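You operate a simulated robot arm through the tools that you are given. There is no shell and no other tool. Be economical: measure what you need, move in short steps, check, and stop when the job is done.

You run a simulated two-armed robot. Do the job below in one go: nothing can be reset, and whatever is moved stays where it is left.

## Task
Strip the plug block: red plug to the yellow bin, green plug to the blue, then rub the soot off.
Fine: keep the block still with your free hand; stand the plugs upright; the teal pad goes back on the table. Set down upright: red block plug, green block plug, teal rubbing pad. What is to be rubbed or washed off counts as gone when no trace of it is left.

It is judged by the outcome, as a careful person would: the job done as asked, and still so three seconds after it is handed in. It fails if anything else is knocked over, pushed out of place, dropped, spilled or broken.

## Robot
Two 6-joint arms with two-finger parallel grippers on one trunk, on a base that drives. Base frame: it is fixed to the floor where the robot stands at the start and does not move with it; the origin is under the middle of the robot, x ahead of it, y to its left, z up. Readings come in mm, rad, newtons and seconds.
The left shoulder is at the start at [70, 166, 1406], the right one opposite. Places, roughly: breaker on the blue carrier [750, 3500, 750]; inside of the blue rework bin [500, -300, 900]; inside of the yellow rework bin [500, 500, 900]; plug block (28x9x8 cm) [500, 100, 900]; top of the rework table [700, 200, 800]. Payload 3.91 kg a hand.
The TCP of each hand is the grasp point between the finger pads, 30 mm short of the fingertips. In the tool frame z runs along the fingers and y along their closing line. The gripper opens to 110 mm. The fingers are 20 mm wide and 10 mm thick; the gripper's body (48 by 112 mm) begins 55 mm behind the TCP.
Orientation is told as [roll, pitch, yaw] about the base's x, y, z axes, in that order, counted from this pose: with the fingers straight down and closing along the base's y, the tool's x points along the base's -x, its y along +y and its z along -z.

## Interface
- The arms move only by the tool nudge_tool. It takes "left_commands", "right_commands" or both (then of equal length, played together; a hand with none holds still); each is a list of rows, each an object of numbers (a shift or turn left out is 0, a gripper value left out holds the last): "x", "y", "z": the shift along the tool's x, y, z in mm; "rx", "ry", "rz": the turn, a rotation vector about the tool's x, y, z in rad. In form: [{"x": .., "y": .., "z": .., "rx": .., "ry": .., "rz": ..}, ...]. A call has 1 to 20 rows; each row shifts and turns the commanded pose from where the row before left it, along the tool's axes as they then stand. "left_fingers" and "right_fingers" are, for a hand that has rows, the opening, from 0 (shut) to 1 (fully open), set as the call begins (left out, the last holds). Rows are played at 5 a second. More than 50 mm and 0.15 rad between two rows, or a gripper value outside its range, and nothing of the call is played. Where a pose cannot be reached the arm comes as near as it can. A force on the tool above 40 N (or 10 N above the force at the start of the call, whichever is more), or a blocked arm, ends the call early, and 0.2 s more pass. Each finger travels about 108 mm/s and halts on what it meets, pressing with about 39 N; the grip force reading is that of the motor and also rises with nothing between the fingers. The clock runs only during rows and for 0.2 s after the last one: add rows that do not move to give the fingers time. The reply holds the time, the measured pose of the TCP, the force on the tool along the base axes, the opening and the grip force, in the units named above and with some noise, with the torque about the TCP (base axes, N m) and any sound that the robot's microphone picked up.
- Cameras (640 x 400 px; columns grow to the right, rows downward): "scene" is now at [116, -15.1, 1602.6]; the picture's right is [-0.25, -0.97, 0.00], its down [-0.84, 0.22, -0.50] and it looks along [0.49, -0.13, -0.87] (base axes); focal length 265 px, centre (320, 200). "left" rides on the left gripper at [77, -7, -115] in its tool frame; the picture's right is [0.09, 1.00, 0.00], its down [-0.80, 0.07, -0.59] and it looks along [-0.59, 0.05, 0.80] (tool axes); focal length 270 px, centre (320, 200). "right" rides on the right gripper at [77, 7, -114] in its tool frame; the picture's right is [-0.09, 1.00, 0.00], its down [-0.80, -0.07, -0.59] and it looks along [-0.59, -0.05, 0.80] (tool axes); focal length 270 px, centre (320, 200). There is no depth. A picture from a camera that has moved, and an enlarged one, comes with that camera's place and axes in the base frame and with its lens.
- capture(camera): a new picture of that camera. The clock stands still meanwhile.
- raise_lower(by): slides the trunk up (or, below 0, down) by that many mm; the arms and the scene camera ride with it, the base frame stays. It gives what a move gives, with no picture.
- steer(legs): drives the robot by 1 to 6 legs, each [ahead, left, turn to the left] in mm, mm and rad, along the robot's own axes; the way and the turn of a leg run together, so that a leg with both is an arc; at most 1500 mm and 3.142 rad a leg. The arms and the cameras ride along, it lands a little off, and it stops where it bumps. It gives what a move gives.
- pan_tilt(pan, tilt): turns the head with the scene camera to pan (to the left, within 1.501 rad either way) and tilt (down, from -0.506 to 1.204), counted from straight ahead of the robot. It gives what a move gives.
- enlarge(camera, box): a new picture of the part [left, top, right, bottom] of that camera's present view, enlarged. The clock stands still meanwhile.
- close_job(): hands the job in; it is judged then, once.

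Go step by step. Nothing tells you exact positions but the pictures and the camera data: compare them with the known pose of the tool, close in by small moves and look again before you grip or let go. The budget is 120 turns and 92 pictures, counting those below and the enlarged ones. Unless the task says otherwise, let go and move clear before handing in, and close with one line.

The tools are called after ">>>" as name(argument=value, ...) on one line, values as JSON. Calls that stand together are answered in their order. nudge_tool: Moves the arms, as the interface text tells. Its arguments: {"type":"object","properties":{"left_commands":{"type":"array","items":{"type":"object","properties":{"x":{"type":"number"},"y":{"type":"number"},"z":{"type":"number"},"rx":{"type":"number"},"ry":{"type":"number"},"rz":{"type":"number"}}}},"left_fingers":{"type":"number"},"right_commands":{"type":"array","items":{"type":"object","properties":{"x":{"type":"number"},"y":{"type":"number"},"z":{"type":"number"},"rx":{"type":"number"},"ry":{"type":"number"},"rz":{"type":"number"}}}},"right_fingers":{"type":"number"}},"required":[]} The other tools are called the same way: raise_lower (by) slides the trunk up or down; steer (legs) drives the base; pan_tilt (pan, tilt) turns the head that bears the scene camera; capture (camera) takes a picture; enlarge (camera, box) takes an enlarged picture of a part of a camera's view; close_job () hands the job in.

At the start:

```text
t: 0.0
left_position: [584.7, 362.7, 999.1]
left_ee_rot: [0.0, 0.0, -0.001]
left_ft_force: [0.6, 0.2, -0.9]
left_torque: [0.0, 0.01, 0.01]
left_grip_width: 110.2
left_gripper_force: 0.1
right_position: [692.6, -181.2, 999.1]
right_ee_rot: [0.001, 0.001, 0.0]
right_ft_force: [-0.4, 0.1, 0.7]
right_torque: [0.03, 0.01, -0.03]
right_grip_width: 110.2
right_gripper_force: 0.0
trunk travel left (down, up): [-901.0, 39.0]
robot x, y, heading: [1.0, 3.1, -0.001]
head pan, tilt: [-0.253, 1.045]
```

scene: 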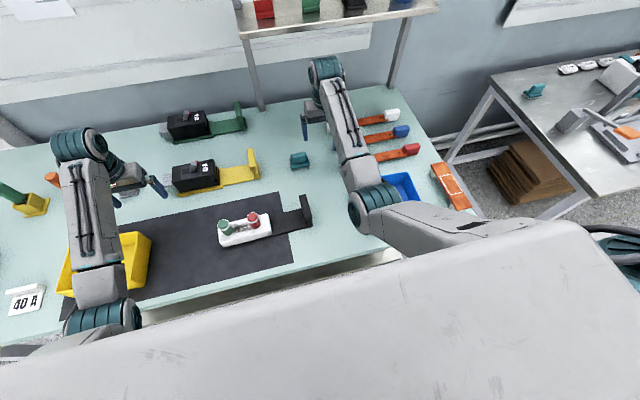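
right: 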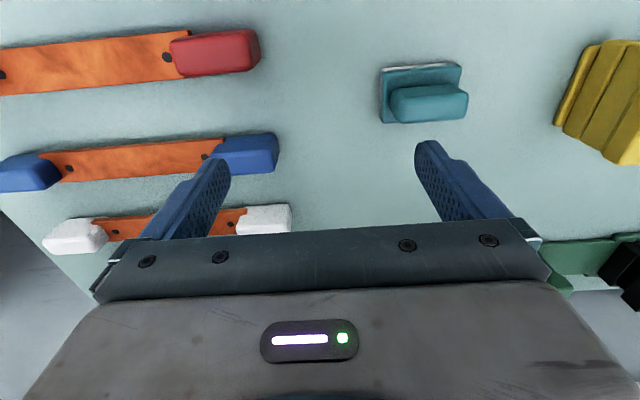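
left: 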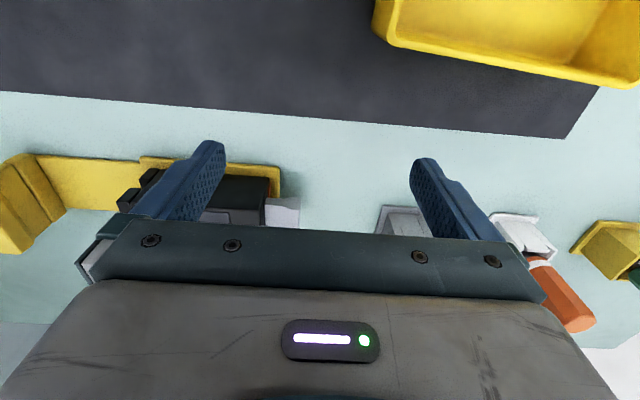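

I see the white plug block with a green and a red plug on the dark mat, a yellow bin at left, a blue bin at right behind the right arm, and the teal pad further back. I'll look closer first.

>>> enlarge(camera="scene", box=[200, 180, 330, 261])

>>> enlarge(camera="scene", box=[260, 120, 480, 258])

```text
4.92 times, centred on (265, 220) of scene
camera zoom: at [116.0, -15.1, 1602.6], right [-0.25, -0.97, 0.0], down [-0.84, 0.22, -0.5], along [0.49, -0.13, -0.87], focal length 1306 px, centre (591, 99)
```

zoom: 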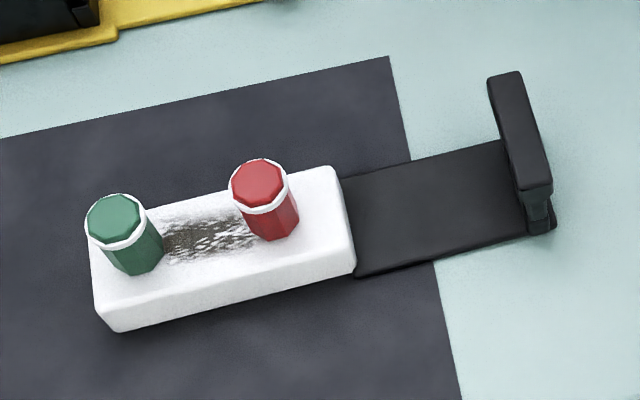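

```text
2.90 times, centred on (370, 189) of scene
camera zoom: at [116.0, -15.1, 1602.6], right [-0.25, -0.97, 0.0], down [-0.84, 0.22, -0.5], along [0.49, -0.13, -0.87], focal length 769 px, centre (175, 232)
```

zoom: 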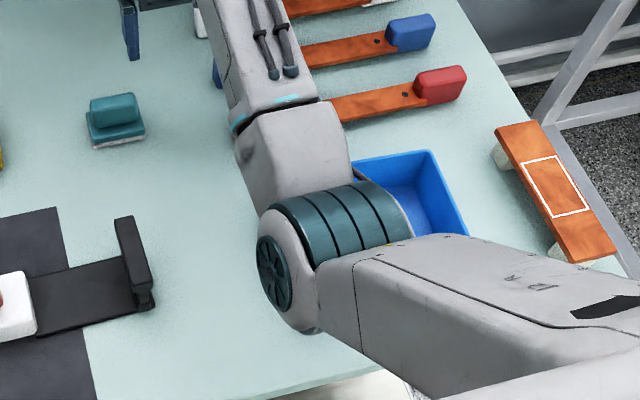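

Comparing pad sightings in two views, the table seems to be higher than 700, nearer 800-830. I'll bring the left hand's camera over the block for a second view and better geometry.

>>> nudge_tool(left_commands=[{"x": 25, "y": -42}, {"x": 25, "y": -42}, {"x": 25, "y": -42}, {"x": 25, "y": -42}, {"x": 0, "y": -42}])

>>> capture(camera="left")

>>> capture(camera="scene")

```text
t: 1.2
left_position: [497.7, 157.2, 956.4]
left_ee_rot: [0.002, 0.001, 0.001]
left_ft_force: [-0.7, 1.2, 0.5]
left_torque: [0.03, -0.03, -0.01]
left_grip_width: 110.0
left_gripper_force: 0.0
left hand out of reach, approached as far as the arm can: row 1, 2, 3, 4
right_position: [694.2, -182.8, 999.0]
right_ee_rot: [0.002, 0.001, 0.0]
right_ft_force: [0.3, 0.2, -0.3]
right_torque: [0.01, -0.05, -0.01]
right_grip_width: 109.7
right_gripper_force: 0.0
trunk travel left (down, up): [-901.0, 39.0]
robot x, y, heading: [1.0, 2.4, 0.001]
head pan, tilt: [-0.253, 1.045]
heard: snap
```

```text
86 pictures are left
camera left: at [421.2, 149.7, 1070.9], right [-0.09, 1.0, 0.0], down [0.8, 0.07, 0.59], along [0.59, 0.05, -0.8], focal length 270 px, centre (320, 200)
```

left: 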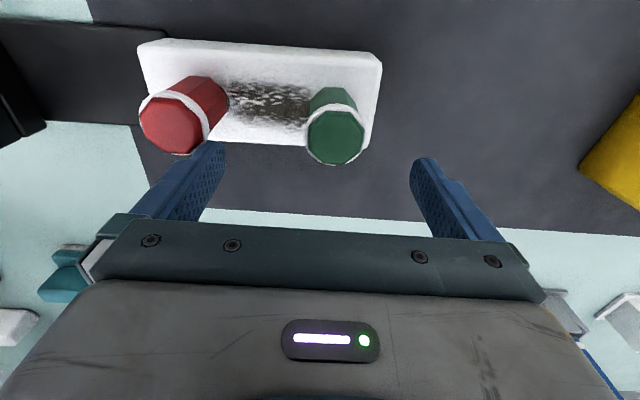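

```text
85 pictures are left
camera scene: at [116.4, -18.6, 1602.6], right [-0.25, -0.97, 0.0], down [-0.84, 0.22, -0.5], along [0.48, -0.12, -0.87], focal length 265 px, centre (320, 200)
```

scene: 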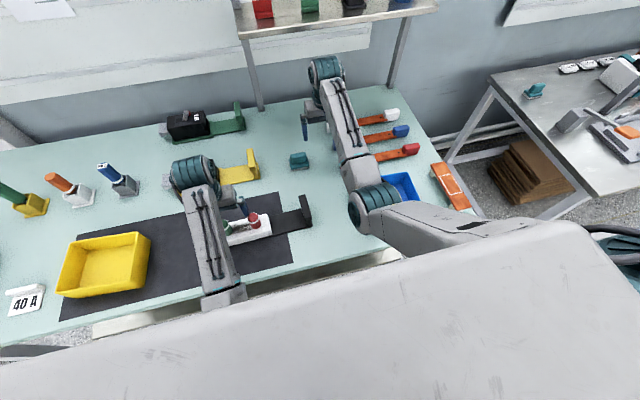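

The plug tops triangulate to about z≈950 (red ≈ (476, 83), green ≈ (473, 161)), so the table is near 850 and the left fingers ended lower than I intended because of the reach limit. I'll raise the trunk fully for headroom, and look again.

>>> raise_lower(by=39)

>>> capture(camera="left")

```text
t: 2.0
left_position: [498.2, 159.3, 994.2]
left_ee_rot: [0.0, 0.001, 0.0]
left_ft_force: [0.2, 0.0, -0.5]
left_torque: [0.01, -0.02, 0.02]
left_grip_width: 110.0
left_gripper_force: 0.1
right_position: [694.6, -179.2, 1037.3]
right_ee_rot: [-0.001, 0.0, 0.0]
right_ft_force: [0.4, -0.8, 0.0]
right_torque: [-0.02, 0.03, 0.01]
right_grip_width: 110.0
right_gripper_force: 0.0
trunk travel left (down, up): [-940.0, 0.0]
robot x, y, heading: [0.6, 1.3, 0.002]
head pan, tilt: [-0.253, 1.045]
```

```text
84 pictures are left
camera left: at [421.7, 152.5, 1109.4], right [-0.09, 1.0, 0.0], down [0.8, 0.07, 0.59], along [0.59, 0.05, -0.8], focal length 270 px, centre (320, 200)
```

left: 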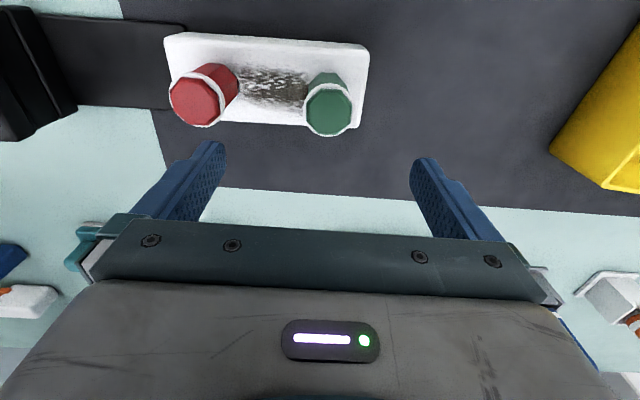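

The table comes out at z≈858, block top ≈905, plugs ≈28 mm wide up to ≈950, and the bracket at the block's right end near y≈-70. Next I bring the right hand toward the bracket to see it, in small moves.

>>> nudge_tool(right_commands=[{"x": 40, "y": 25}, {"x": 40, "y": 25}, {"x": 40, "y": 25}, {"x": 40, "y": 25}])

>>> capture(camera="right")

>>> capture(camera="scene")

```text
t: 3.1
left_position: [497.9, 158.1, 994.7]
left_ee_rot: [0.0, 0.001, 0.0]
left_ft_force: [-0.2, 0.0, 0.0]
left_torque: [-0.01, -0.03, 0.01]
left_grip_width: 110.1
left_gripper_force: 0.1
right_position: [601.0, -167.8, 1095.8]
right_ee_rot: [-0.133, -0.155, -0.047]
right_ft_force: [0.4, -0.3, 0.1]
right_torque: [0.0, -0.02, 0.02]
right_grip_width: 110.0
right_gripper_force: 0.0
right hand out of reach, approached as far as the arm can: row 4
trunk travel left (down, up): [-940.0, 0.0]
robot x, y, heading: [-1.0, -2.3, 0.0]
head pan, tilt: [-0.253, 1.045]
stopped in row 4 (right hand): the arm was blocked; the commanded pose is now the measured one
```

```text
83 pictures are left
camera right: at [508.0, -141.6, 1193.6], right [0.15, 0.98, -0.12], down [0.7, -0.02, 0.72], along [0.7, -0.19, -0.69], focal length 270 px, centre (320, 200)
```

right: 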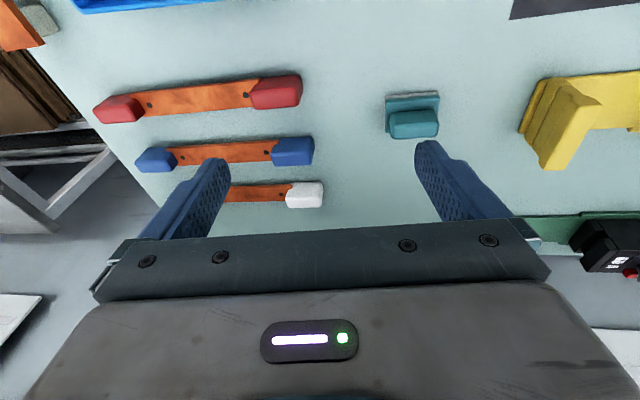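

```text
82 pictures are left
camera scene: at [115.7, -15.7, 1641.7], right [-0.25, -0.97, 0.0], down [-0.84, 0.22, -0.5], along [0.49, -0.13, -0.87], focal length 265 px, centre (320, 200)
```

scene: 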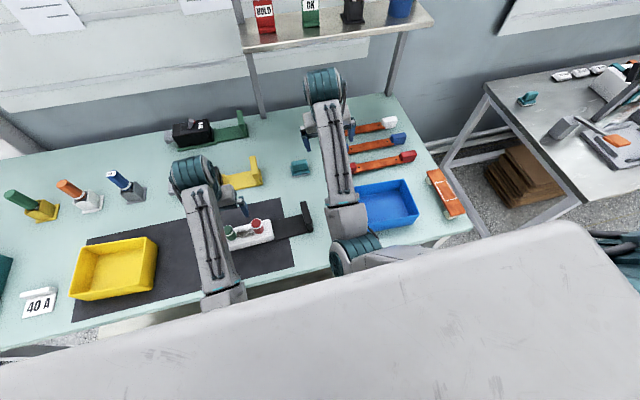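

Both hands are too close to the shoulders (fold limit) at this height, so I drive the base back 110 mm to get working room.

>>> steer(legs=[[-110, 0, 0]])

```text
t: 4.3
left_position: [393.5, 156.8, 992.4]
left_ee_rot: [0.001, 0.005, -0.003]
left_ft_force: [-0.4, 0.0, 0.8]
left_torque: [-0.02, -0.03, -0.01]
left_grip_width: 110.0
left_gripper_force: 0.0
right_position: [495.2, -170.1, 1094.2]
right_ee_rot: [-0.132, -0.151, -0.049]
right_ft_force: [1.2, 0.3, 0.0]
right_torque: [0.0, 0.01, -0.04]
right_grip_width: 109.9
right_gripper_force: 0.0
trunk travel left (down, up): [-940.0, 0.0]
robot x, y, heading: [-107.5, 0.3, -0.004]
head pan, tilt: [-0.253, 1.045]
```

Now straighten the right hand and bring it down near the bracket for a view.

>>> nudge_tool(right_commands=[{"rx": -0.066, "ry": 0.076, "rz": -0.025, "z": 20}, {"rx": -0.066, "ry": 0.075, "rz": -0.024, "z": 20}, {"z": 25, "y": 35}, {"z": 15, "y": 35}])

>>> capture(camera="right")

>>> capture(camera="left")

>>> capture(camera="scene")

```text
t: 5.3
left_position: [390.9, 158.2, 994.2]
left_ee_rot: [-0.001, 0.0, -0.003]
left_ft_force: [0.0, 0.2, -0.3]
left_torque: [-0.03, -0.02, 0.01]
left_grip_width: 110.0
left_gripper_force: 0.0
right_position: [506.9, -114.4, 1002.0]
right_ee_rot: [-0.028, -0.003, -0.02]
right_ft_force: [0.2, 0.0, 0.3]
right_torque: [0.02, 0.0, 0.0]
right_grip_width: 110.2
right_gripper_force: 0.0
right hand out of reach, approached as far as the arm can: row 1, 2
trunk travel left (down, up): [-940.0, 0.0]
robot x, y, heading: [-106.2, 3.2, -0.006]
head pan, tilt: [-0.253, 1.045]
```

```text
81 pictures are left
camera right: at [430.5, -102.6, 1114.8], right [0.11, 0.99, -0.03], down [0.8, -0.07, 0.6], along [0.59, -0.09, -0.8], focal length 270 px, centre (320, 200)
```

right: 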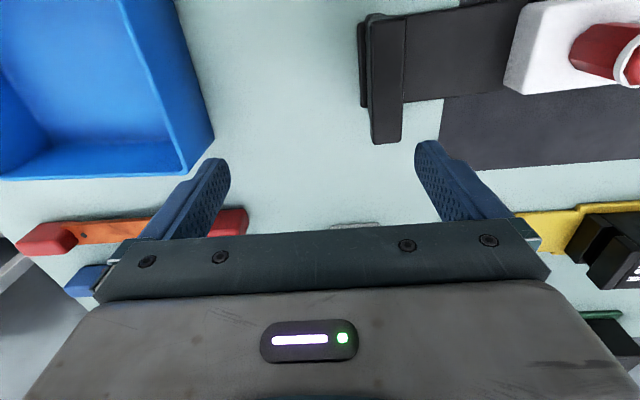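

```text
80 pictures are left
camera left: at [314.5, 152.3, 1109.5], right [-0.08, 1.0, 0.0], down [0.8, 0.07, 0.59], along [0.59, 0.05, -0.8], focal length 270 px, centre (320, 200)
```

left: 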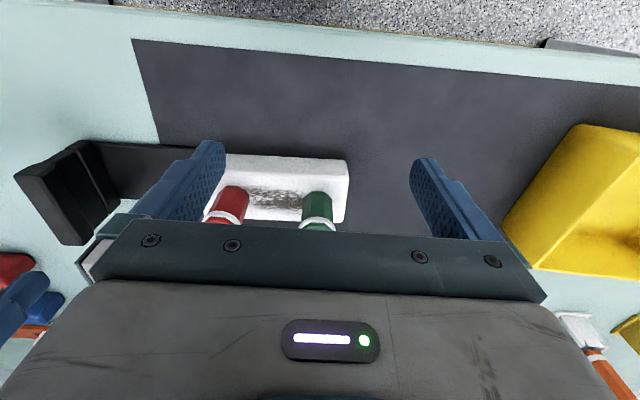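

```text
79 pictures are left
camera scene: at [8.4, -13.1, 1641.7], right [-0.25, -0.97, 0.0], down [-0.84, 0.22, -0.5], along [0.48, -0.13, -0.87], focal length 265 px, centre (320, 200)
```

scene: 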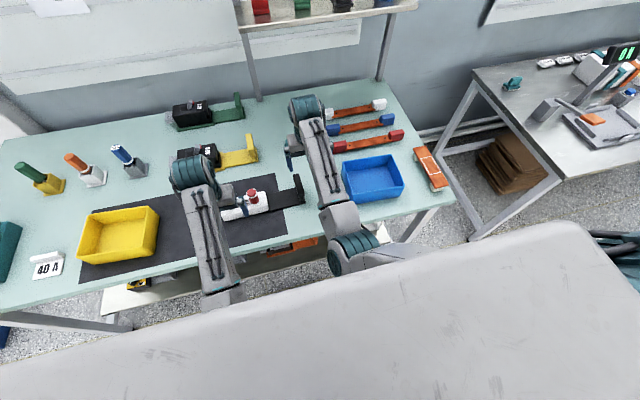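

The bracket triangulates to x 440–520, y −81…−58, top z≈927. I'll place the right hand above it and descend partway, then check.

>>> nudge_tool(right_commands=[{"rx": -0.028, "ry": 0.003, "rz": -0.05}, {"x": 14, "y": 22}, {"x": 13, "y": 22}, {"z": 20}])

>>> capture(camera="right")

```text
t: 6.5
left_position: [391.6, 158.4, 993.8]
left_ee_rot: [0.0, 0.0, -0.003]
left_ft_force: [-0.3, -0.2, 0.5]
left_torque: [-0.01, -0.04, 0.02]
left_grip_width: 109.9
left_gripper_force: 0.1
right_position: [517.3, -131.8, 1012.5]
right_ee_rot: [-0.083, -0.074, -0.003]
right_ft_force: [-0.4, 0.4, -0.6]
right_torque: [-0.01, -0.01, 0.0]
right_grip_width: 109.8
right_gripper_force: 0.0
trunk travel left (down, up): [-940.0, 0.0]
robot x, y, heading: [-106.8, 0.3, -0.0]
head pan, tilt: [-0.253, 1.045]
stopped in row 4 (right hand): the arm was blocked; the commanded pose is now the measured one
```

```text
78 pictures are left
camera right: at [432.4, -114.5, 1118.6], right [0.1, 0.99, -0.08], down [0.75, -0.02, 0.66], along [0.65, -0.12, -0.75], focal length 270 px, centre (320, 200)
```

right: 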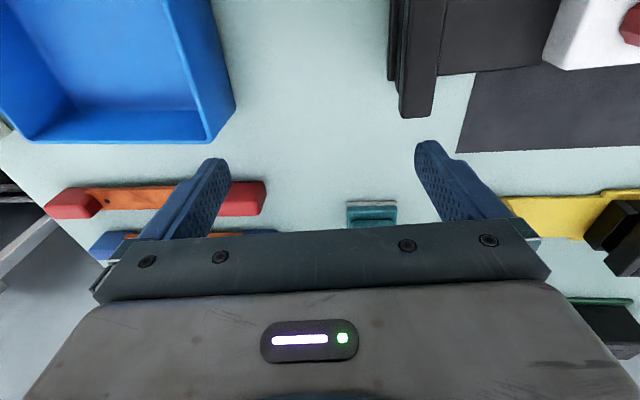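

The right arm got blocked again though the hand is far from anything; I suspect a joint limit. I'll try straightening it while moving lower.

>>> nudge_tool(right_commands=[{"z": 20}, {"rx": -0.083, "ry": 0.074, "rz": 0.0, "z": 10}, {"z": 20}])

>>> capture(camera="scene")

```text
t: 7.3
left_position: [391.4, 156.7, 994.0]
left_ee_rot: [0.001, 0.0, -0.005]
left_ft_force: [-0.4, 0.0, 0.4]
left_torque: [0.0, 0.04, -0.01]
left_grip_width: 110.2
left_gripper_force: 0.1
right_position: [519.5, -131.6, 961.7]
right_ee_rot: [0.009, 0.002, -0.004]
right_ft_force: [0.3, -0.2, -0.6]
right_torque: [0.0, 0.05, 0.01]
right_grip_width: 109.9
right_gripper_force: 0.0
trunk travel left (down, up): [-940.0, 0.0]
robot x, y, heading: [-107.1, 1.2, -0.004]
head pan, tilt: [-0.253, 1.045]
```

```text
77 pictures are left
camera scene: at [9.0, -16.4, 1641.6], right [-0.25, -0.97, 0.0], down [-0.84, 0.22, -0.5], along [0.48, -0.13, -0.87], focal length 265 px, centre (320, 200)
```

scene: 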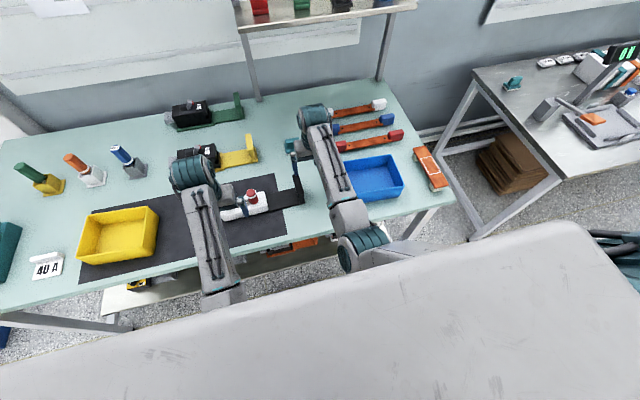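

Lower down it works. I shift over the bracket at this height with a few mm of lift.

>>> nudge_tool(right_commands=[{"z": -8}, {"y": 20}, {"y": 20}, {"y": 20, "rz": -0.03}])

>>> capture(camera="right")

```text
t: 8.5
left_position: [391.7, 156.6, 995.2]
left_ee_rot: [-0.001, -0.001, -0.001]
left_ft_force: [0.3, 0.1, -1.0]
left_torque: [-0.01, 0.03, -0.03]
left_grip_width: 110.1
left_gripper_force: 0.0
right_position: [523.7, -99.6, 964.8]
right_ee_rot: [-0.028, 0.002, 0.008]
right_ft_force: [-0.1, 0.7, 0.7]
right_torque: [0.01, 0.01, 0.01]
right_grip_width: 110.0
right_gripper_force: 0.1
trunk travel left (down, up): [-940.0, 0.0]
robot x, y, heading: [-109.1, -1.0, -0.0]
head pan, tilt: [-0.253, 1.045]
stopped in row 4 (right hand): the arm was blocked; the commanded pose is now the measured one
```

```text
76 pictures are left
camera right: at [445.9, -88.6, 1077.6], right [0.08, 1.0, -0.03], down [0.8, -0.05, 0.59], along [0.59, -0.07, -0.8], focal length 270 px, centre (320, 200)
```

right: 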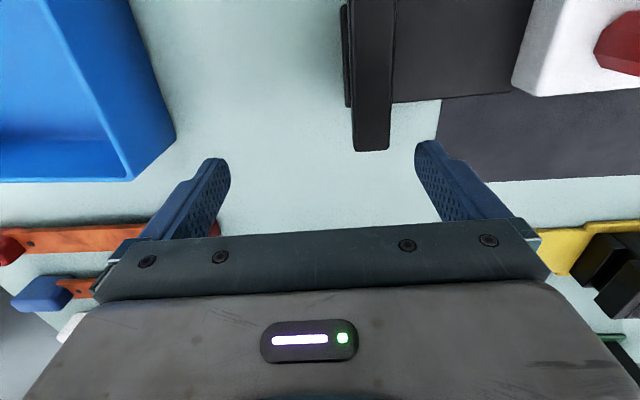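

The right arm stops when reaching inward. I test whether being farther out relaxes that limit (up and forward past the bracket).

>>> nudge_tool(right_commands=[{"x": -40, "z": -8, "rx": -0.028}, {"x": -40}, {"y": 20}, {"y": 20}])

```text
t: 9.5
left_position: [391.5, 159.2, 994.3]
left_ee_rot: [-0.002, -0.001, -0.005]
left_ft_force: [-0.8, 0.4, -0.5]
left_torque: [0.0, -0.01, 0.01]
left_grip_width: 110.1
left_gripper_force: 0.1
right_position: [600.5, -55.2, 973.4]
right_ee_rot: [0.0, 0.003, 0.008]
right_ft_force: [0.3, -1.0, -0.1]
right_torque: [-0.02, 0.02, 0.01]
right_grip_width: 110.2
right_gripper_force: 0.1
trunk travel left (down, up): [-940.0, 0.0]
robot x, y, heading: [-109.1, 0.2, -0.007]
head pan, tilt: [-0.253, 1.045]
```

Farther out it works, so I back the base up another 90 mm.

>>> steer(legs=[[-90, 0, 0]])

>>> nudge_tool(right_commands=[{"x": 15, "y": -7}, {"x": 15, "y": -7}])

>>> capture(camera="right")

```text
t: 10.6
left_position: [306.2, 153.7, 991.4]
left_ee_rot: [0.001, 0.003, -0.009]
left_ft_force: [-0.1, -0.3, -0.7]
left_torque: [0.02, 0.02, 0.0]
left_grip_width: 109.9
left_gripper_force: 0.1
right_position: [514.5, -59.4, 971.0]
right_ee_rot: [0.002, 0.007, 0.003]
right_ft_force: [0.4, -0.1, -0.9]
right_torque: [0.0, 0.02, 0.01]
right_grip_width: 110.1
right_gripper_force: 0.1
trunk travel left (down, up): [-940.0, 0.0]
robot x, y, heading: [-199.7, 1.0, -0.015]
head pan, tilt: [-0.253, 1.045]
```

```text
t: 11.2
left_position: [304.1, 154.3, 994.2]
left_ee_rot: [0.0, 0.002, -0.007]
left_ft_force: [0.0, -0.2, -0.3]
left_torque: [-0.01, 0.03, 0.02]
left_grip_width: 110.3
left_gripper_force: 0.0
right_position: [483.4, -74.3, 969.4]
right_ee_rot: [0.001, 0.005, 0.004]
right_ft_force: [-0.3, 0.2, -0.6]
right_torque: [0.03, 0.04, 0.03]
right_grip_width: 110.0
right_gripper_force: 0.1
trunk travel left (down, up): [-940.0, 0.0]
robot x, y, heading: [-198.1, 0.9, -0.009]
head pan, tilt: [-0.253, 1.045]
```

```text
75 pictures are left
camera right: at [406.6, -66.4, 1083.7], right [0.08, 1.0, 0.0], down [0.8, -0.07, 0.59], along [0.59, -0.05, -0.81], focal length 270 px, centre (320, 200)
```

right: 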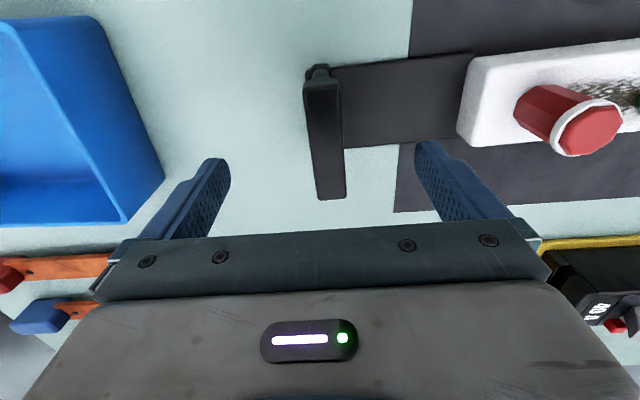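

The bracket's centre line is at y≈−68, x 443–520; the hand is 6 mm off. I correct, descend to z≈908 and look before gripping.

>>> nudge_tool(right_commands=[{"y": 6, "rz": -0.013}, {"z": 20}, {"z": 20}, {"z": 20}], right_fingers=0.6)

>>> capture(camera="right")

```text
t: 12.2
left_position: [303.2, 155.9, 994.0]
left_ee_rot: [0.0, 0.001, -0.008]
left_ft_force: [-0.2, 0.1, 0.3]
left_torque: [0.0, 0.02, -0.02]
left_grip_width: 110.0
left_gripper_force: 0.1
right_position: [481.1, -67.4, 912.3]
right_ee_rot: [0.002, 0.004, 0.016]
right_ft_force: [-0.2, 0.1, -0.5]
right_torque: [0.01, 0.02, 0.01]
right_grip_width: 65.9
right_gripper_force: 0.0
trunk travel left (down, up): [-940.0, 0.0]
robot x, y, heading: [-198.0, -0.7, -0.007]
head pan, tilt: [-0.253, 1.045]
```

```text
74 pictures are left
camera right: at [404.7, -60.9, 1024.8], right [0.07, 1.0, 0.0], down [0.8, -0.06, 0.59], along [0.59, -0.04, -0.81], focal length 270 px, centre (320, 200)
```

right: 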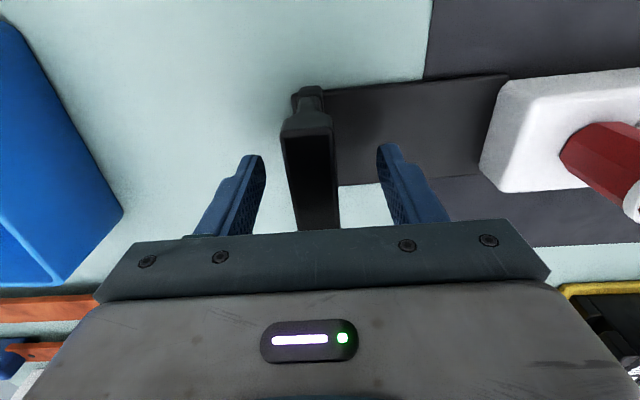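

The bracket sits between the fingers about 4 mm toward −y; I correct and close.

>>> nudge_tool(right_commands=[{"y": -4}])

>>> nudge_tool(right_commands=[{}, {}, {}, {}], right_fingers=0.0)

>>> capture(camera="right")

```text
t: 12.6
left_position: [302.3, 154.7, 994.6]
left_ee_rot: [0.0, 0.0, -0.008]
left_ft_force: [0.4, 0.1, -0.1]
left_torque: [0.02, -0.02, -0.03]
left_grip_width: 110.2
left_gripper_force: 0.0
right_position: [481.3, -70.9, 913.8]
right_ee_rot: [0.003, 0.001, 0.016]
right_ft_force: [0.3, -0.2, -0.5]
right_torque: [0.0, 0.01, 0.0]
right_grip_width: 66.0
right_gripper_force: 0.0
trunk travel left (down, up): [-940.0, 0.0]
robot x, y, heading: [-196.3, 0.6, -0.009]
head pan, tilt: [-0.253, 1.045]
```

```text
t: 13.6
left_position: [302.4, 154.6, 994.7]
left_ee_rot: [-0.001, 0.0, -0.008]
left_ft_force: [0.0, 0.3, -0.3]
left_torque: [0.01, 0.03, 0.0]
left_grip_width: 110.2
left_gripper_force: 0.0
right_position: [480.7, -70.7, 912.9]
right_ee_rot: [0.0, 0.003, 0.017]
right_ft_force: [-0.2, 1.8, -0.2]
right_torque: [-0.06, -0.05, 0.24]
right_grip_width: 21.6
right_gripper_force: 38.7
trunk travel left (down, up): [-940.0, 0.0]
robot x, y, heading: [-197.0, 4.2, -0.008]
head pan, tilt: [-0.253, 1.045]
```

```text
73 pictures are left
camera right: at [404.5, -64.4, 1025.5], right [0.07, 1.0, 0.0], down [0.8, -0.06, 0.59], along [0.59, -0.04, -0.81], focal length 270 px, centre (320, 200)
```

right: 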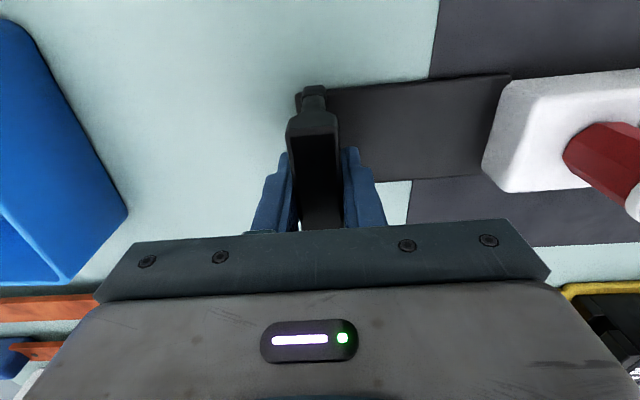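

Bracket gripped (21.6 mm). Now the left hand goes toward the red plug, stopping short to look.

>>> nudge_tool(left_commands=[{"x": -35, "y": -18}, {"x": -35, "y": -18}, {"x": -35, "y": -18}, {"x": -35, "y": -18}], left_fingers=0.6)

>>> capture(camera="left")

```text
t: 14.6
left_position: [444.0, 77.2, 995.6]
left_ee_rot: [-0.001, -0.003, -0.011]
left_ft_force: [-0.7, -0.3, -0.3]
left_torque: [-0.01, -0.01, 0.01]
left_grip_width: 65.9
left_gripper_force: 0.0
right_position: [480.9, -71.2, 912.4]
right_ee_rot: [0.004, 0.002, 0.018]
right_ft_force: [0.4, 1.1, 0.8]
right_torque: [0.17, 0.13, -0.01]
right_grip_width: 21.6
right_gripper_force: 39.1
trunk travel left (down, up): [-940.0, 0.0]
robot x, y, heading: [-193.6, 0.1, -0.006]
head pan, tilt: [-0.253, 1.045]
```

```text
72 pictures are left
camera left: at [367.3, 72.2, 1111.2], right [-0.08, 1.0, 0.0], down [0.8, 0.06, 0.6], along [0.59, 0.04, -0.8], focal length 270 px, centre (320, 200)
```

left: 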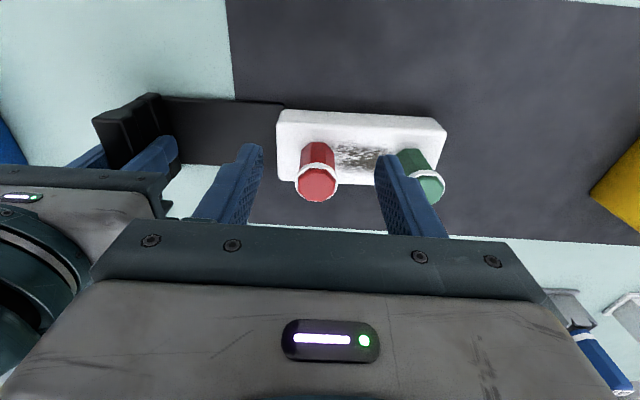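

Red plug at about (472, 77). Move forward 28 mm, descend partway and check.

>>> nudge_tool(left_commands=[{"x": -28, "rz": -0.02}, {"z": 20}, {"z": 20}, {"z": 15}])

>>> capture(camera="left")

```text
t: 15.6
left_position: [469.8, 82.9, 938.5]
left_ee_rot: [0.0, 0.002, 0.012]
left_ft_force: [0.2, 0.9, -0.3]
left_torque: [0.02, -0.01, -0.03]
left_grip_width: 66.0
left_gripper_force: 0.0
right_position: [481.4, -69.9, 912.3]
right_ee_rot: [0.003, 0.003, 0.017]
right_ft_force: [1.3, 0.3, 0.8]
right_torque: [-0.05, 0.13, -0.08]
right_grip_width: 21.6
right_gripper_force: 39.0
trunk travel left (down, up): [-940.0, 0.0]
robot x, y, heading: [-191.6, 0.8, -0.013]
head pan, tilt: [-0.253, 1.045]
```

```text
71 pictures are left
camera left: at [393.8, 74.3, 1053.5], right [-0.1, 0.99, 0.0], down [0.8, 0.08, 0.59], along [0.59, 0.06, -0.8], focal length 270 px, centre (320, 200)
```

left: 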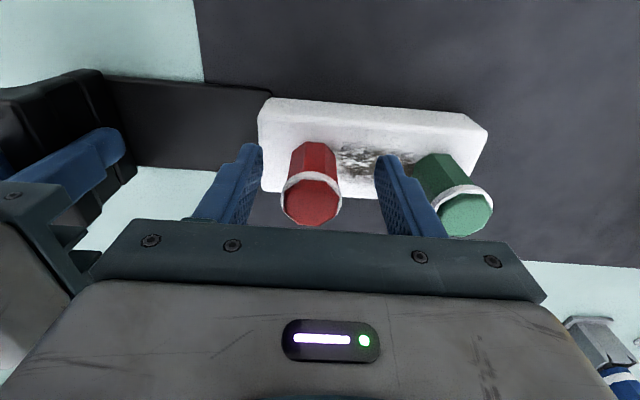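

The plug is about 4 mm toward −y and 3 mm ahead of the grasp point; correct and grip.

>>> nudge_tool(left_commands=[{"x": -3, "y": -4}])

>>> nudge_tool(left_commands=[{}, {}, {}, {}], left_fingers=0.0)

```text
t: 16.0
left_position: [472.8, 77.1, 939.0]
left_ee_rot: [0.001, -0.002, 0.012]
left_ft_force: [-1.1, 0.1, -0.4]
left_torque: [0.04, 0.03, 0.02]
left_grip_width: 66.0
left_gripper_force: 0.0
right_position: [481.8, -71.8, 912.1]
right_ee_rot: [0.002, 0.003, 0.017]
right_ft_force: [1.7, -1.3, 1.0]
right_torque: [-0.02, 0.08, -0.03]
right_grip_width: 21.4
right_gripper_force: 38.6
trunk travel left (down, up): [-940.0, 0.0]
robot x, y, heading: [-196.5, -0.5, -0.009]
head pan, tilt: [-0.253, 1.045]
```

```text
t: 17.0
left_position: [473.7, 78.5, 938.6]
left_ee_rot: [0.0, 0.0, 0.013]
left_ft_force: [1.0, -0.7, -0.1]
left_torque: [-0.03, 0.01, 0.03]
left_grip_width: 27.8
left_gripper_force: 38.4
right_position: [481.0, -69.7, 912.2]
right_ee_rot: [0.002, 0.004, 0.016]
right_ft_force: [1.5, -0.4, 1.0]
right_torque: [-0.07, 0.0, -0.05]
right_grip_width: 21.6
right_gripper_force: 39.1
trunk travel left (down, up): [-940.0, 0.0]
robot x, y, heading: [-198.0, -1.2, -0.007]
head pan, tilt: [-0.253, 1.045]
```

Gripped at 27.8 mm. Now a gentle pull straight up.

>>> nudge_tool(left_commands=[{"z": -3}, {"z": -4}, {"z": -5}, {"z": -8}, {"z": -8}])

>>> capture(camera="left")

```text
t: 18.2
left_position: [473.0, 78.8, 966.8]
left_ee_rot: [-0.001, 0.0, 0.012]
left_ft_force: [0.8, -0.3, 0.0]
left_torque: [0.02, 0.0, -0.02]
left_grip_width: 27.3
left_gripper_force: 39.3
right_position: [482.2, -72.0, 913.2]
right_ee_rot: [0.004, 0.002, 0.016]
right_ft_force: [1.4, -0.8, 2.3]
right_torque: [-0.01, -0.09, -0.12]
right_grip_width: 21.6
right_gripper_force: 38.8
trunk travel left (down, up): [-940.0, 0.0]
robot x, y, heading: [-195.0, -2.0, -0.008]
head pan, tilt: [-0.253, 1.045]
```

```text
70 pictures are left
camera left: at [396.8, 70.9, 1082.2], right [-0.1, 0.99, 0.0], down [0.8, 0.08, 0.59], along [0.59, 0.06, -0.8], focal length 270 px, centre (320, 200)
```

left: 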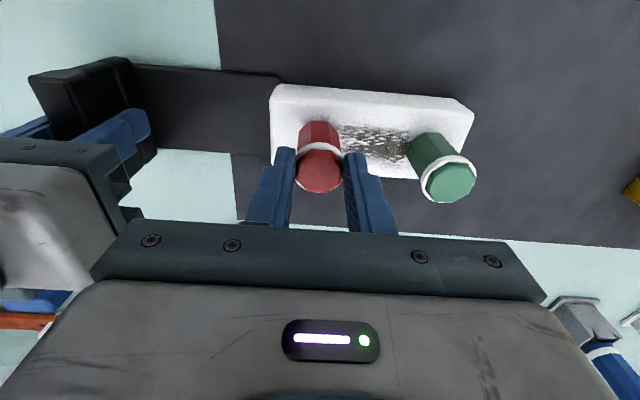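

The plug stayed down: the fingers slid up it. Let me take a close look at the plug's shape before the next try.

>>> enlarge(camera="left", box=[260, 75, 500, 225])

```text
2.67 times, centred on (380, 150) of left
camera zoom: at [396.8, 70.9, 1082.2], right [-0.1, 0.99, 0.0], down [0.8, 0.08, 0.59], along [0.59, 0.06, -0.8], focal length 721 px, centre (160, 333)
```

zoom: 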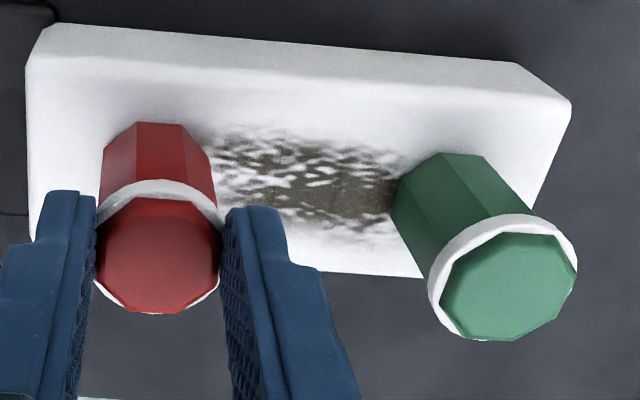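

The plug is a faceted cylinder with a slightly protruding white ring near the top. I'll re-grip lower and pull in small measured steps.

>>> nudge_tool(left_commands=[{}, {"z": 15}, {"z": 15}], left_fingers=0.45)

>>> nudge_tool(left_commands=[{}, {}, {}], left_fingers=0.0)

>>> nudge_tool(left_commands=[{"z": -3}])

>>> nudge_tool(left_commands=[{"z": -3}])

```text
t: 19.0
left_position: [473.3, 79.6, 937.9]
left_ee_rot: [0.001, 0.001, 0.013]
left_ft_force: [-0.8, -0.9, 0.2]
left_torque: [0.0, -0.02, -0.05]
left_grip_width: 49.8
left_gripper_force: 0.2
right_position: [481.5, -71.0, 912.5]
right_ee_rot: [0.002, 0.004, 0.016]
right_ft_force: [1.3, -0.6, 1.9]
right_torque: [-0.09, -0.07, -0.04]
right_grip_width: 21.7
right_gripper_force: 38.6
trunk travel left (down, up): [-940.0, 0.0]
robot x, y, heading: [-198.0, -0.5, -0.006]
head pan, tilt: [-0.253, 1.045]
```

```text
t: 19.8
left_position: [471.8, 78.5, 938.2]
left_ee_rot: [0.001, -0.001, 0.012]
left_ft_force: [0.4, 0.7, 0.5]
left_torque: [0.02, -0.01, 0.0]
left_grip_width: 27.7
left_gripper_force: 39.3
right_position: [481.5, -68.9, 911.8]
right_ee_rot: [0.004, 0.003, 0.017]
right_ft_force: [1.1, -1.4, 1.5]
right_torque: [-0.05, -0.03, -0.06]
right_grip_width: 21.7
right_gripper_force: 38.7
trunk travel left (down, up): [-940.0, 0.0]
robot x, y, heading: [-196.6, 1.0, -0.003]
head pan, tilt: [-0.253, 1.045]
```

```text
t: 20.2
left_position: [472.4, 78.7, 941.0]
left_ee_rot: [0.002, 0.0, 0.012]
left_ft_force: [-0.3, 0.2, -0.5]
left_torque: [0.0, 0.01, -0.03]
left_grip_width: 27.7
left_gripper_force: 39.0
right_position: [482.6, -71.3, 911.5]
right_ee_rot: [0.003, 0.003, 0.017]
right_ft_force: [0.1, -0.5, 2.1]
right_torque: [-0.01, 0.0, -0.04]
right_grip_width: 21.4
right_gripper_force: 38.9
trunk travel left (down, up): [-940.0, 0.0]
robot x, y, heading: [-195.7, 3.8, -0.012]
head pan, tilt: [-0.253, 1.045]
```

```text
t: 20.6
left_position: [473.6, 77.6, 943.1]
left_ee_rot: [0.0, 0.0, 0.012]
left_ft_force: [-1.1, -0.3, -0.9]
left_torque: [0.01, 0.02, 0.0]
left_grip_width: 28.0
left_gripper_force: 38.8
right_position: [481.1, -70.7, 911.7]
right_ee_rot: [0.002, 0.003, 0.015]
right_ft_force: [1.5, -0.4, 1.0]
right_torque: [-0.05, 0.04, -0.04]
right_grip_width: 21.6
right_gripper_force: 39.0
trunk travel left (down, up): [-940.0, 0.0]
robot x, y, heading: [-197.4, -0.7, -0.009]
head pan, tilt: [-0.253, 1.045]
```

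>>> enlarge(camera="left", box=[200, 75, 520, 275])

>>> enlarge(camera="scene", box=[180, 150, 340, 250])

```text
2.00 times, centred on (360, 175) of left
camera zoom: at [396.4, 70.3, 1059.0], right [-0.1, 0.99, 0.0], down [0.8, 0.08, 0.59], along [0.59, 0.06, -0.8], focal length 541 px, centre (240, 250)
```

zoom: 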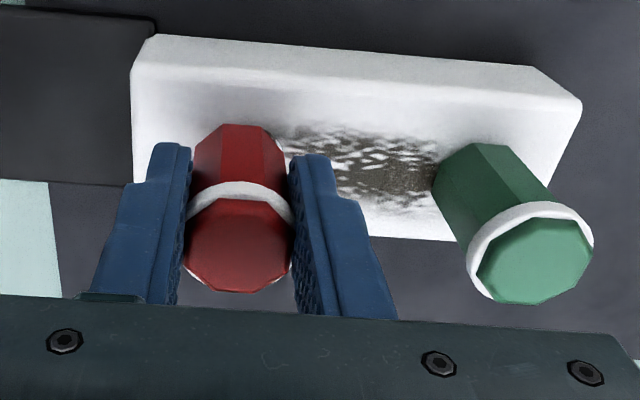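

```text
4.00 times, centred on (260, 200) of scene
camera zoom: at [-81.1, -15.9, 1641.6], right [-0.26, -0.97, 0.0], down [-0.84, 0.22, -0.5], along [0.48, -0.13, -0.87], focal length 1061 px, centre (560, 200)
```

zoom: 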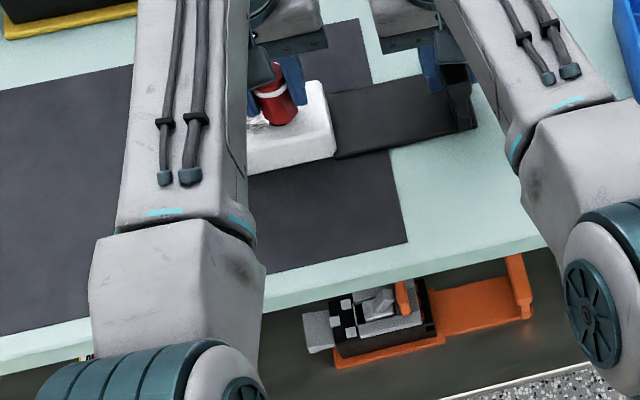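

The image suggests the plug may be rising slightly with the fingers; I pull a bit further and compare.

>>> nudge_tool(left_commands=[{"z": -3}, {"z": -3}, {"z": -3}])

>>> enlarge(camera="left", box=[200, 75, 520, 275])

```text
t: 21.4
left_position: [472.9, 77.1, 953.3]
left_ee_rot: [0.001, 0.001, 0.011]
left_ft_force: [0.3, 0.1, -0.9]
left_torque: [0.04, 0.01, -0.02]
left_grip_width: 27.7
left_gripper_force: 39.6
right_position: [482.1, -70.7, 913.3]
right_ee_rot: [0.001, 0.005, 0.017]
right_ft_force: [-0.3, -0.8, 1.4]
right_torque: [-0.02, 0.01, -0.02]
right_grip_width: 21.4
right_gripper_force: 38.7
trunk travel left (down, up): [-940.0, 0.0]
robot x, y, heading: [-194.5, 2.3, -0.012]
head pan, tilt: [-0.253, 1.045]
```

```text
2.00 times, centred on (360, 175) of left
camera zoom: at [396.3, 70.4, 1067.9], right [-0.1, 0.99, 0.0], down [0.8, 0.08, 0.59], along [0.59, 0.06, -0.8], focal length 541 px, centre (240, 250)
```

zoom: 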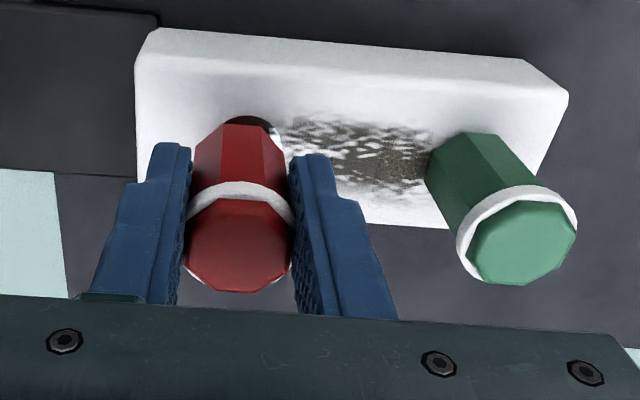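

It is coming out when pulled slowly; the socket is now showing. Continue slowly.

>>> nudge_tool(left_commands=[{"z": -3}, {"z": -3}, {"z": -3}, {"z": -3}, {"z": -3}, {"z": -3}, {"z": -3}, {"z": -3}, {"z": -3}, {"z": -3}, {"z": -3}, {"z": -3}])

>>> capture(camera="left")

```text
t: 24.0
left_position: [473.1, 79.1, 989.3]
left_ee_rot: [0.0, 0.001, 0.013]
left_ft_force: [-0.4, -0.7, -0.3]
left_torque: [-0.01, 0.02, -0.02]
left_grip_width: 27.8
left_gripper_force: 38.8
right_position: [482.2, -70.7, 913.1]
right_ee_rot: [0.002, 0.003, 0.016]
right_ft_force: [0.8, 0.2, 1.6]
right_torque: [-0.05, -0.03, -0.05]
right_grip_width: 21.7
right_gripper_force: 39.2
trunk travel left (down, up): [-940.0, 0.0]
robot x, y, heading: [-198.4, -1.2, -0.007]
head pan, tilt: [-0.253, 1.045]
```

```text
65 pictures are left
camera left: at [396.6, 70.9, 1103.9], right [-0.1, 0.99, 0.0], down [0.8, 0.08, 0.6], along [0.59, 0.06, -0.8], focal length 270 px, centre (320, 200)
```

left: 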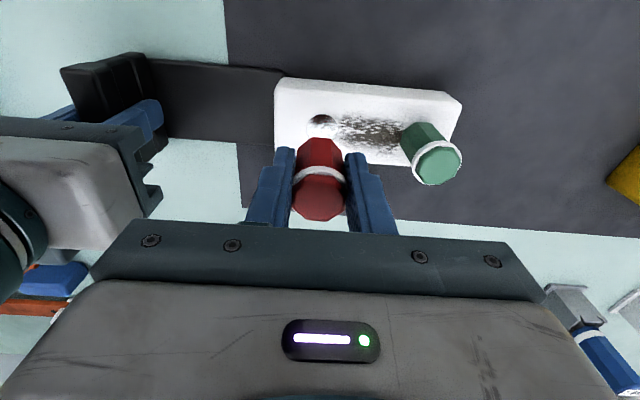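

The red plug is out with the socket open beneath. Lift it higher and carry it toward the yellow bin.

>>> nudge_tool(left_commands=[{"z": -15}, {"z": -15}, {"z": -15}, {"y": 30}, {"y": 40}, {"y": 40}, {"y": 40}, {"y": 40}, {"y": 40}, {"y": 40}])

>>> capture(camera="left")

>>> capture(camera="scene")

```text
t: 26.2
left_position: [471.1, 349.6, 1029.9]
left_ee_rot: [-0.002, 0.0, 0.012]
left_ft_force: [-0.1, 0.1, -1.8]
left_torque: [-0.04, 0.0, 0.02]
left_grip_width: 27.8
left_gripper_force: 38.9
right_position: [481.4, -69.9, 913.5]
right_ee_rot: [0.001, 0.003, 0.016]
right_ft_force: [0.2, -1.2, -0.2]
right_torque: [-0.25, -0.11, -0.07]
right_grip_width: 21.8
right_gripper_force: 38.6
trunk travel left (down, up): [-940.0, 0.0]
robot x, y, heading: [-199.7, 1.5, -0.01]
head pan, tilt: [-0.253, 1.045]
```

```text
64 pictures are left
camera left: at [393.8, 343.3, 1145.6], right [-0.1, 1.0, 0.0], down [0.8, 0.08, 0.59], along [0.59, 0.06, -0.8], focal length 270 px, centre (320, 200)
```

left: 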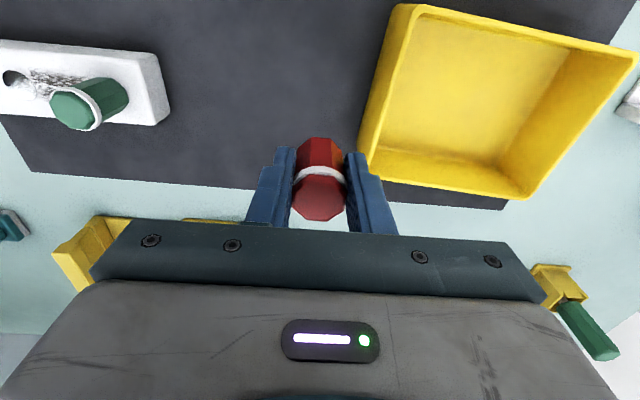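

```text
63 pictures are left
camera scene: at [-81.1, -13.8, 1641.6], right [-0.26, -0.97, 0.0], down [-0.84, 0.22, -0.5], along [0.48, -0.13, -0.87], focal length 265 px, centre (320, 200)
```

scene: 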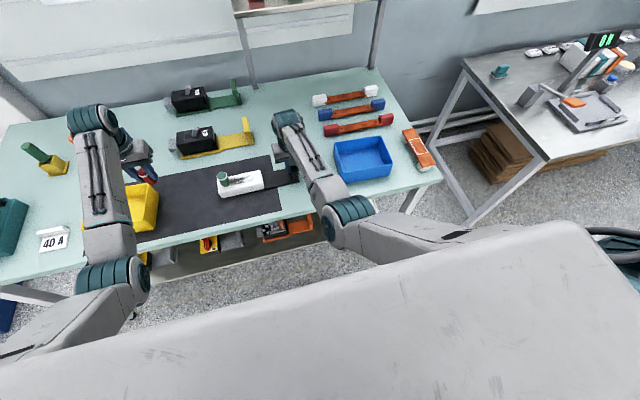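

The yellow bin's floor spans about x 400–525, y 428–590. I move to (465, 490) and lower to about z=935.

>>> nudge_tool(left_commands=[{"y": 35}, {"y": 35}, {"y": 35}, {"y": 35, "x": 6}, {"z": 25}, {"z": 25}, {"z": 25}, {"z": 20}])

>>> capture(camera="left")

```text
t: 28.0
left_position: [465.0, 486.3, 935.7]
left_ee_rot: [-0.001, 0.0, 0.011]
left_ft_force: [0.5, -0.6, -0.1]
left_torque: [-0.01, 0.02, -0.02]
left_grip_width: 27.6
left_gripper_force: 38.8
right_position: [481.3, -70.2, 911.5]
right_ee_rot: [0.002, 0.004, 0.017]
right_ft_force: [-1.7, -0.1, 0.3]
right_torque: [-0.07, -0.12, 0.14]
right_grip_width: 21.6
right_gripper_force: 38.8
trunk travel left (down, up): [-940.0, 0.0]
robot x, y, heading: [-199.0, 1.1, -0.009]
head pan, tilt: [-0.253, 1.045]
```

```text
62 pictures are left
camera left: at [387.0, 479.1, 1051.8], right [-0.1, 1.0, 0.0], down [0.8, 0.08, 0.59], along [0.59, 0.06, -0.8], focal length 270 px, centre (320, 200)
```

left: 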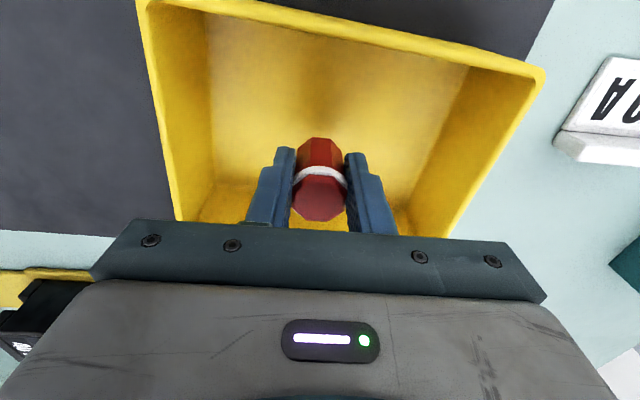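

Well inside the bin. Lower in small steps until contact.

>>> nudge_tool(left_commands=[{"z": 5}, {"z": 5}, {"z": 4}, {"z": 4}, {"z": 3}])

>>> nudge_tool(left_commands=[{"z": 3}, {"z": 2}, {"z": 2}])

```text
t: 29.2
left_position: [462.3, 487.2, 916.5]
left_ee_rot: [0.001, -0.001, 0.012]
left_ft_force: [0.4, 1.6, -0.2]
left_torque: [0.0, -0.04, 0.01]
left_grip_width: 27.3
left_gripper_force: 39.1
right_position: [481.4, -70.8, 912.1]
right_ee_rot: [0.002, 0.004, 0.015]
right_ft_force: [-0.6, -0.5, 0.3]
right_torque: [-0.07, -0.01, 0.05]
right_grip_width: 21.8
right_gripper_force: 38.9
trunk travel left (down, up): [-940.0, 0.0]
robot x, y, heading: [-196.8, -0.4, -0.009]
head pan, tilt: [-0.253, 1.045]
```

```text
t: 30.0
left_position: [461.7, 487.7, 910.9]
left_ee_rot: [0.0, 0.0, 0.012]
left_ft_force: [1.0, 0.1, -0.7]
left_torque: [0.03, -0.02, 0.01]
left_grip_width: 27.8
left_gripper_force: 39.3
right_position: [481.4, -71.5, 912.8]
right_ee_rot: [0.002, 0.004, 0.014]
right_ft_force: [-1.2, 0.7, 0.6]
right_torque: [-0.06, 0.02, 0.08]
right_grip_width: 21.5
right_gripper_force: 38.8
trunk travel left (down, up): [-940.0, 0.0]
robot x, y, heading: [-194.0, 1.6, -0.008]
head pan, tilt: [-0.253, 1.045]
```

>>> nudge_tool(left_commands=[{"z": 2}, {"z": 2}])

>>> nudge_tool(left_commands=[{"z": 2}, {"z": 2}])

>>> nudge_tool(left_commands=[{"z": 2}])

```text
t: 30.6
left_position: [463.3, 487.9, 907.1]
left_ee_rot: [0.001, -0.001, 0.013]
left_ft_force: [0.0, 0.2, -0.5]
left_torque: [0.01, 0.04, 0.02]
left_grip_width: 27.7
left_gripper_force: 39.6
right_position: [480.4, -70.2, 912.4]
right_ee_rot: [0.002, 0.004, 0.018]
right_ft_force: [-1.5, 0.5, 0.1]
right_torque: [-0.05, 0.0, 0.03]
right_grip_width: 21.6
right_gripper_force: 39.2
trunk travel left (down, up): [-940.0, 0.0]
robot x, y, heading: [-196.9, 0.1, -0.011]
head pan, tilt: [-0.253, 1.045]
```

```text
t: 31.2
left_position: [462.3, 487.5, 904.9]
left_ee_rot: [0.001, -0.005, 0.012]
left_ft_force: [0.5, 1.4, 8.0]
left_torque: [0.05, -0.09, 0.03]
left_grip_width: 28.0
left_gripper_force: 39.4
right_position: [480.4, -70.8, 912.4]
right_ee_rot: [0.001, 0.003, 0.015]
right_ft_force: [0.1, 0.2, -0.9]
right_torque: [-0.14, 0.05, -0.01]
right_grip_width: 21.3
right_gripper_force: 38.4
trunk travel left (down, up): [-940.0, 0.0]
robot x, y, heading: [-196.6, 0.2, -0.008]
head pan, tilt: [-0.253, 1.045]
```

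```text
t: 31.6
left_position: [460.9, 487.4, 905.3]
left_ee_rot: [0.001, -0.004, 0.012]
left_ft_force: [3.3, 2.3, 15.4]
left_torque: [0.11, -0.22, 0.03]
left_grip_width: 27.9
left_gripper_force: 39.2
right_position: [480.0, -72.4, 912.7]
right_ee_rot: [0.003, 0.001, 0.015]
right_ft_force: [0.2, 0.9, -0.4]
right_torque: [-0.33, 0.05, -0.04]
right_grip_width: 21.6
right_gripper_force: 39.3
trunk travel left (down, up): [-940.0, 0.0]
robot x, y, heading: [-195.8, 4.1, -0.009]
head pan, tilt: [-0.253, 1.045]
```

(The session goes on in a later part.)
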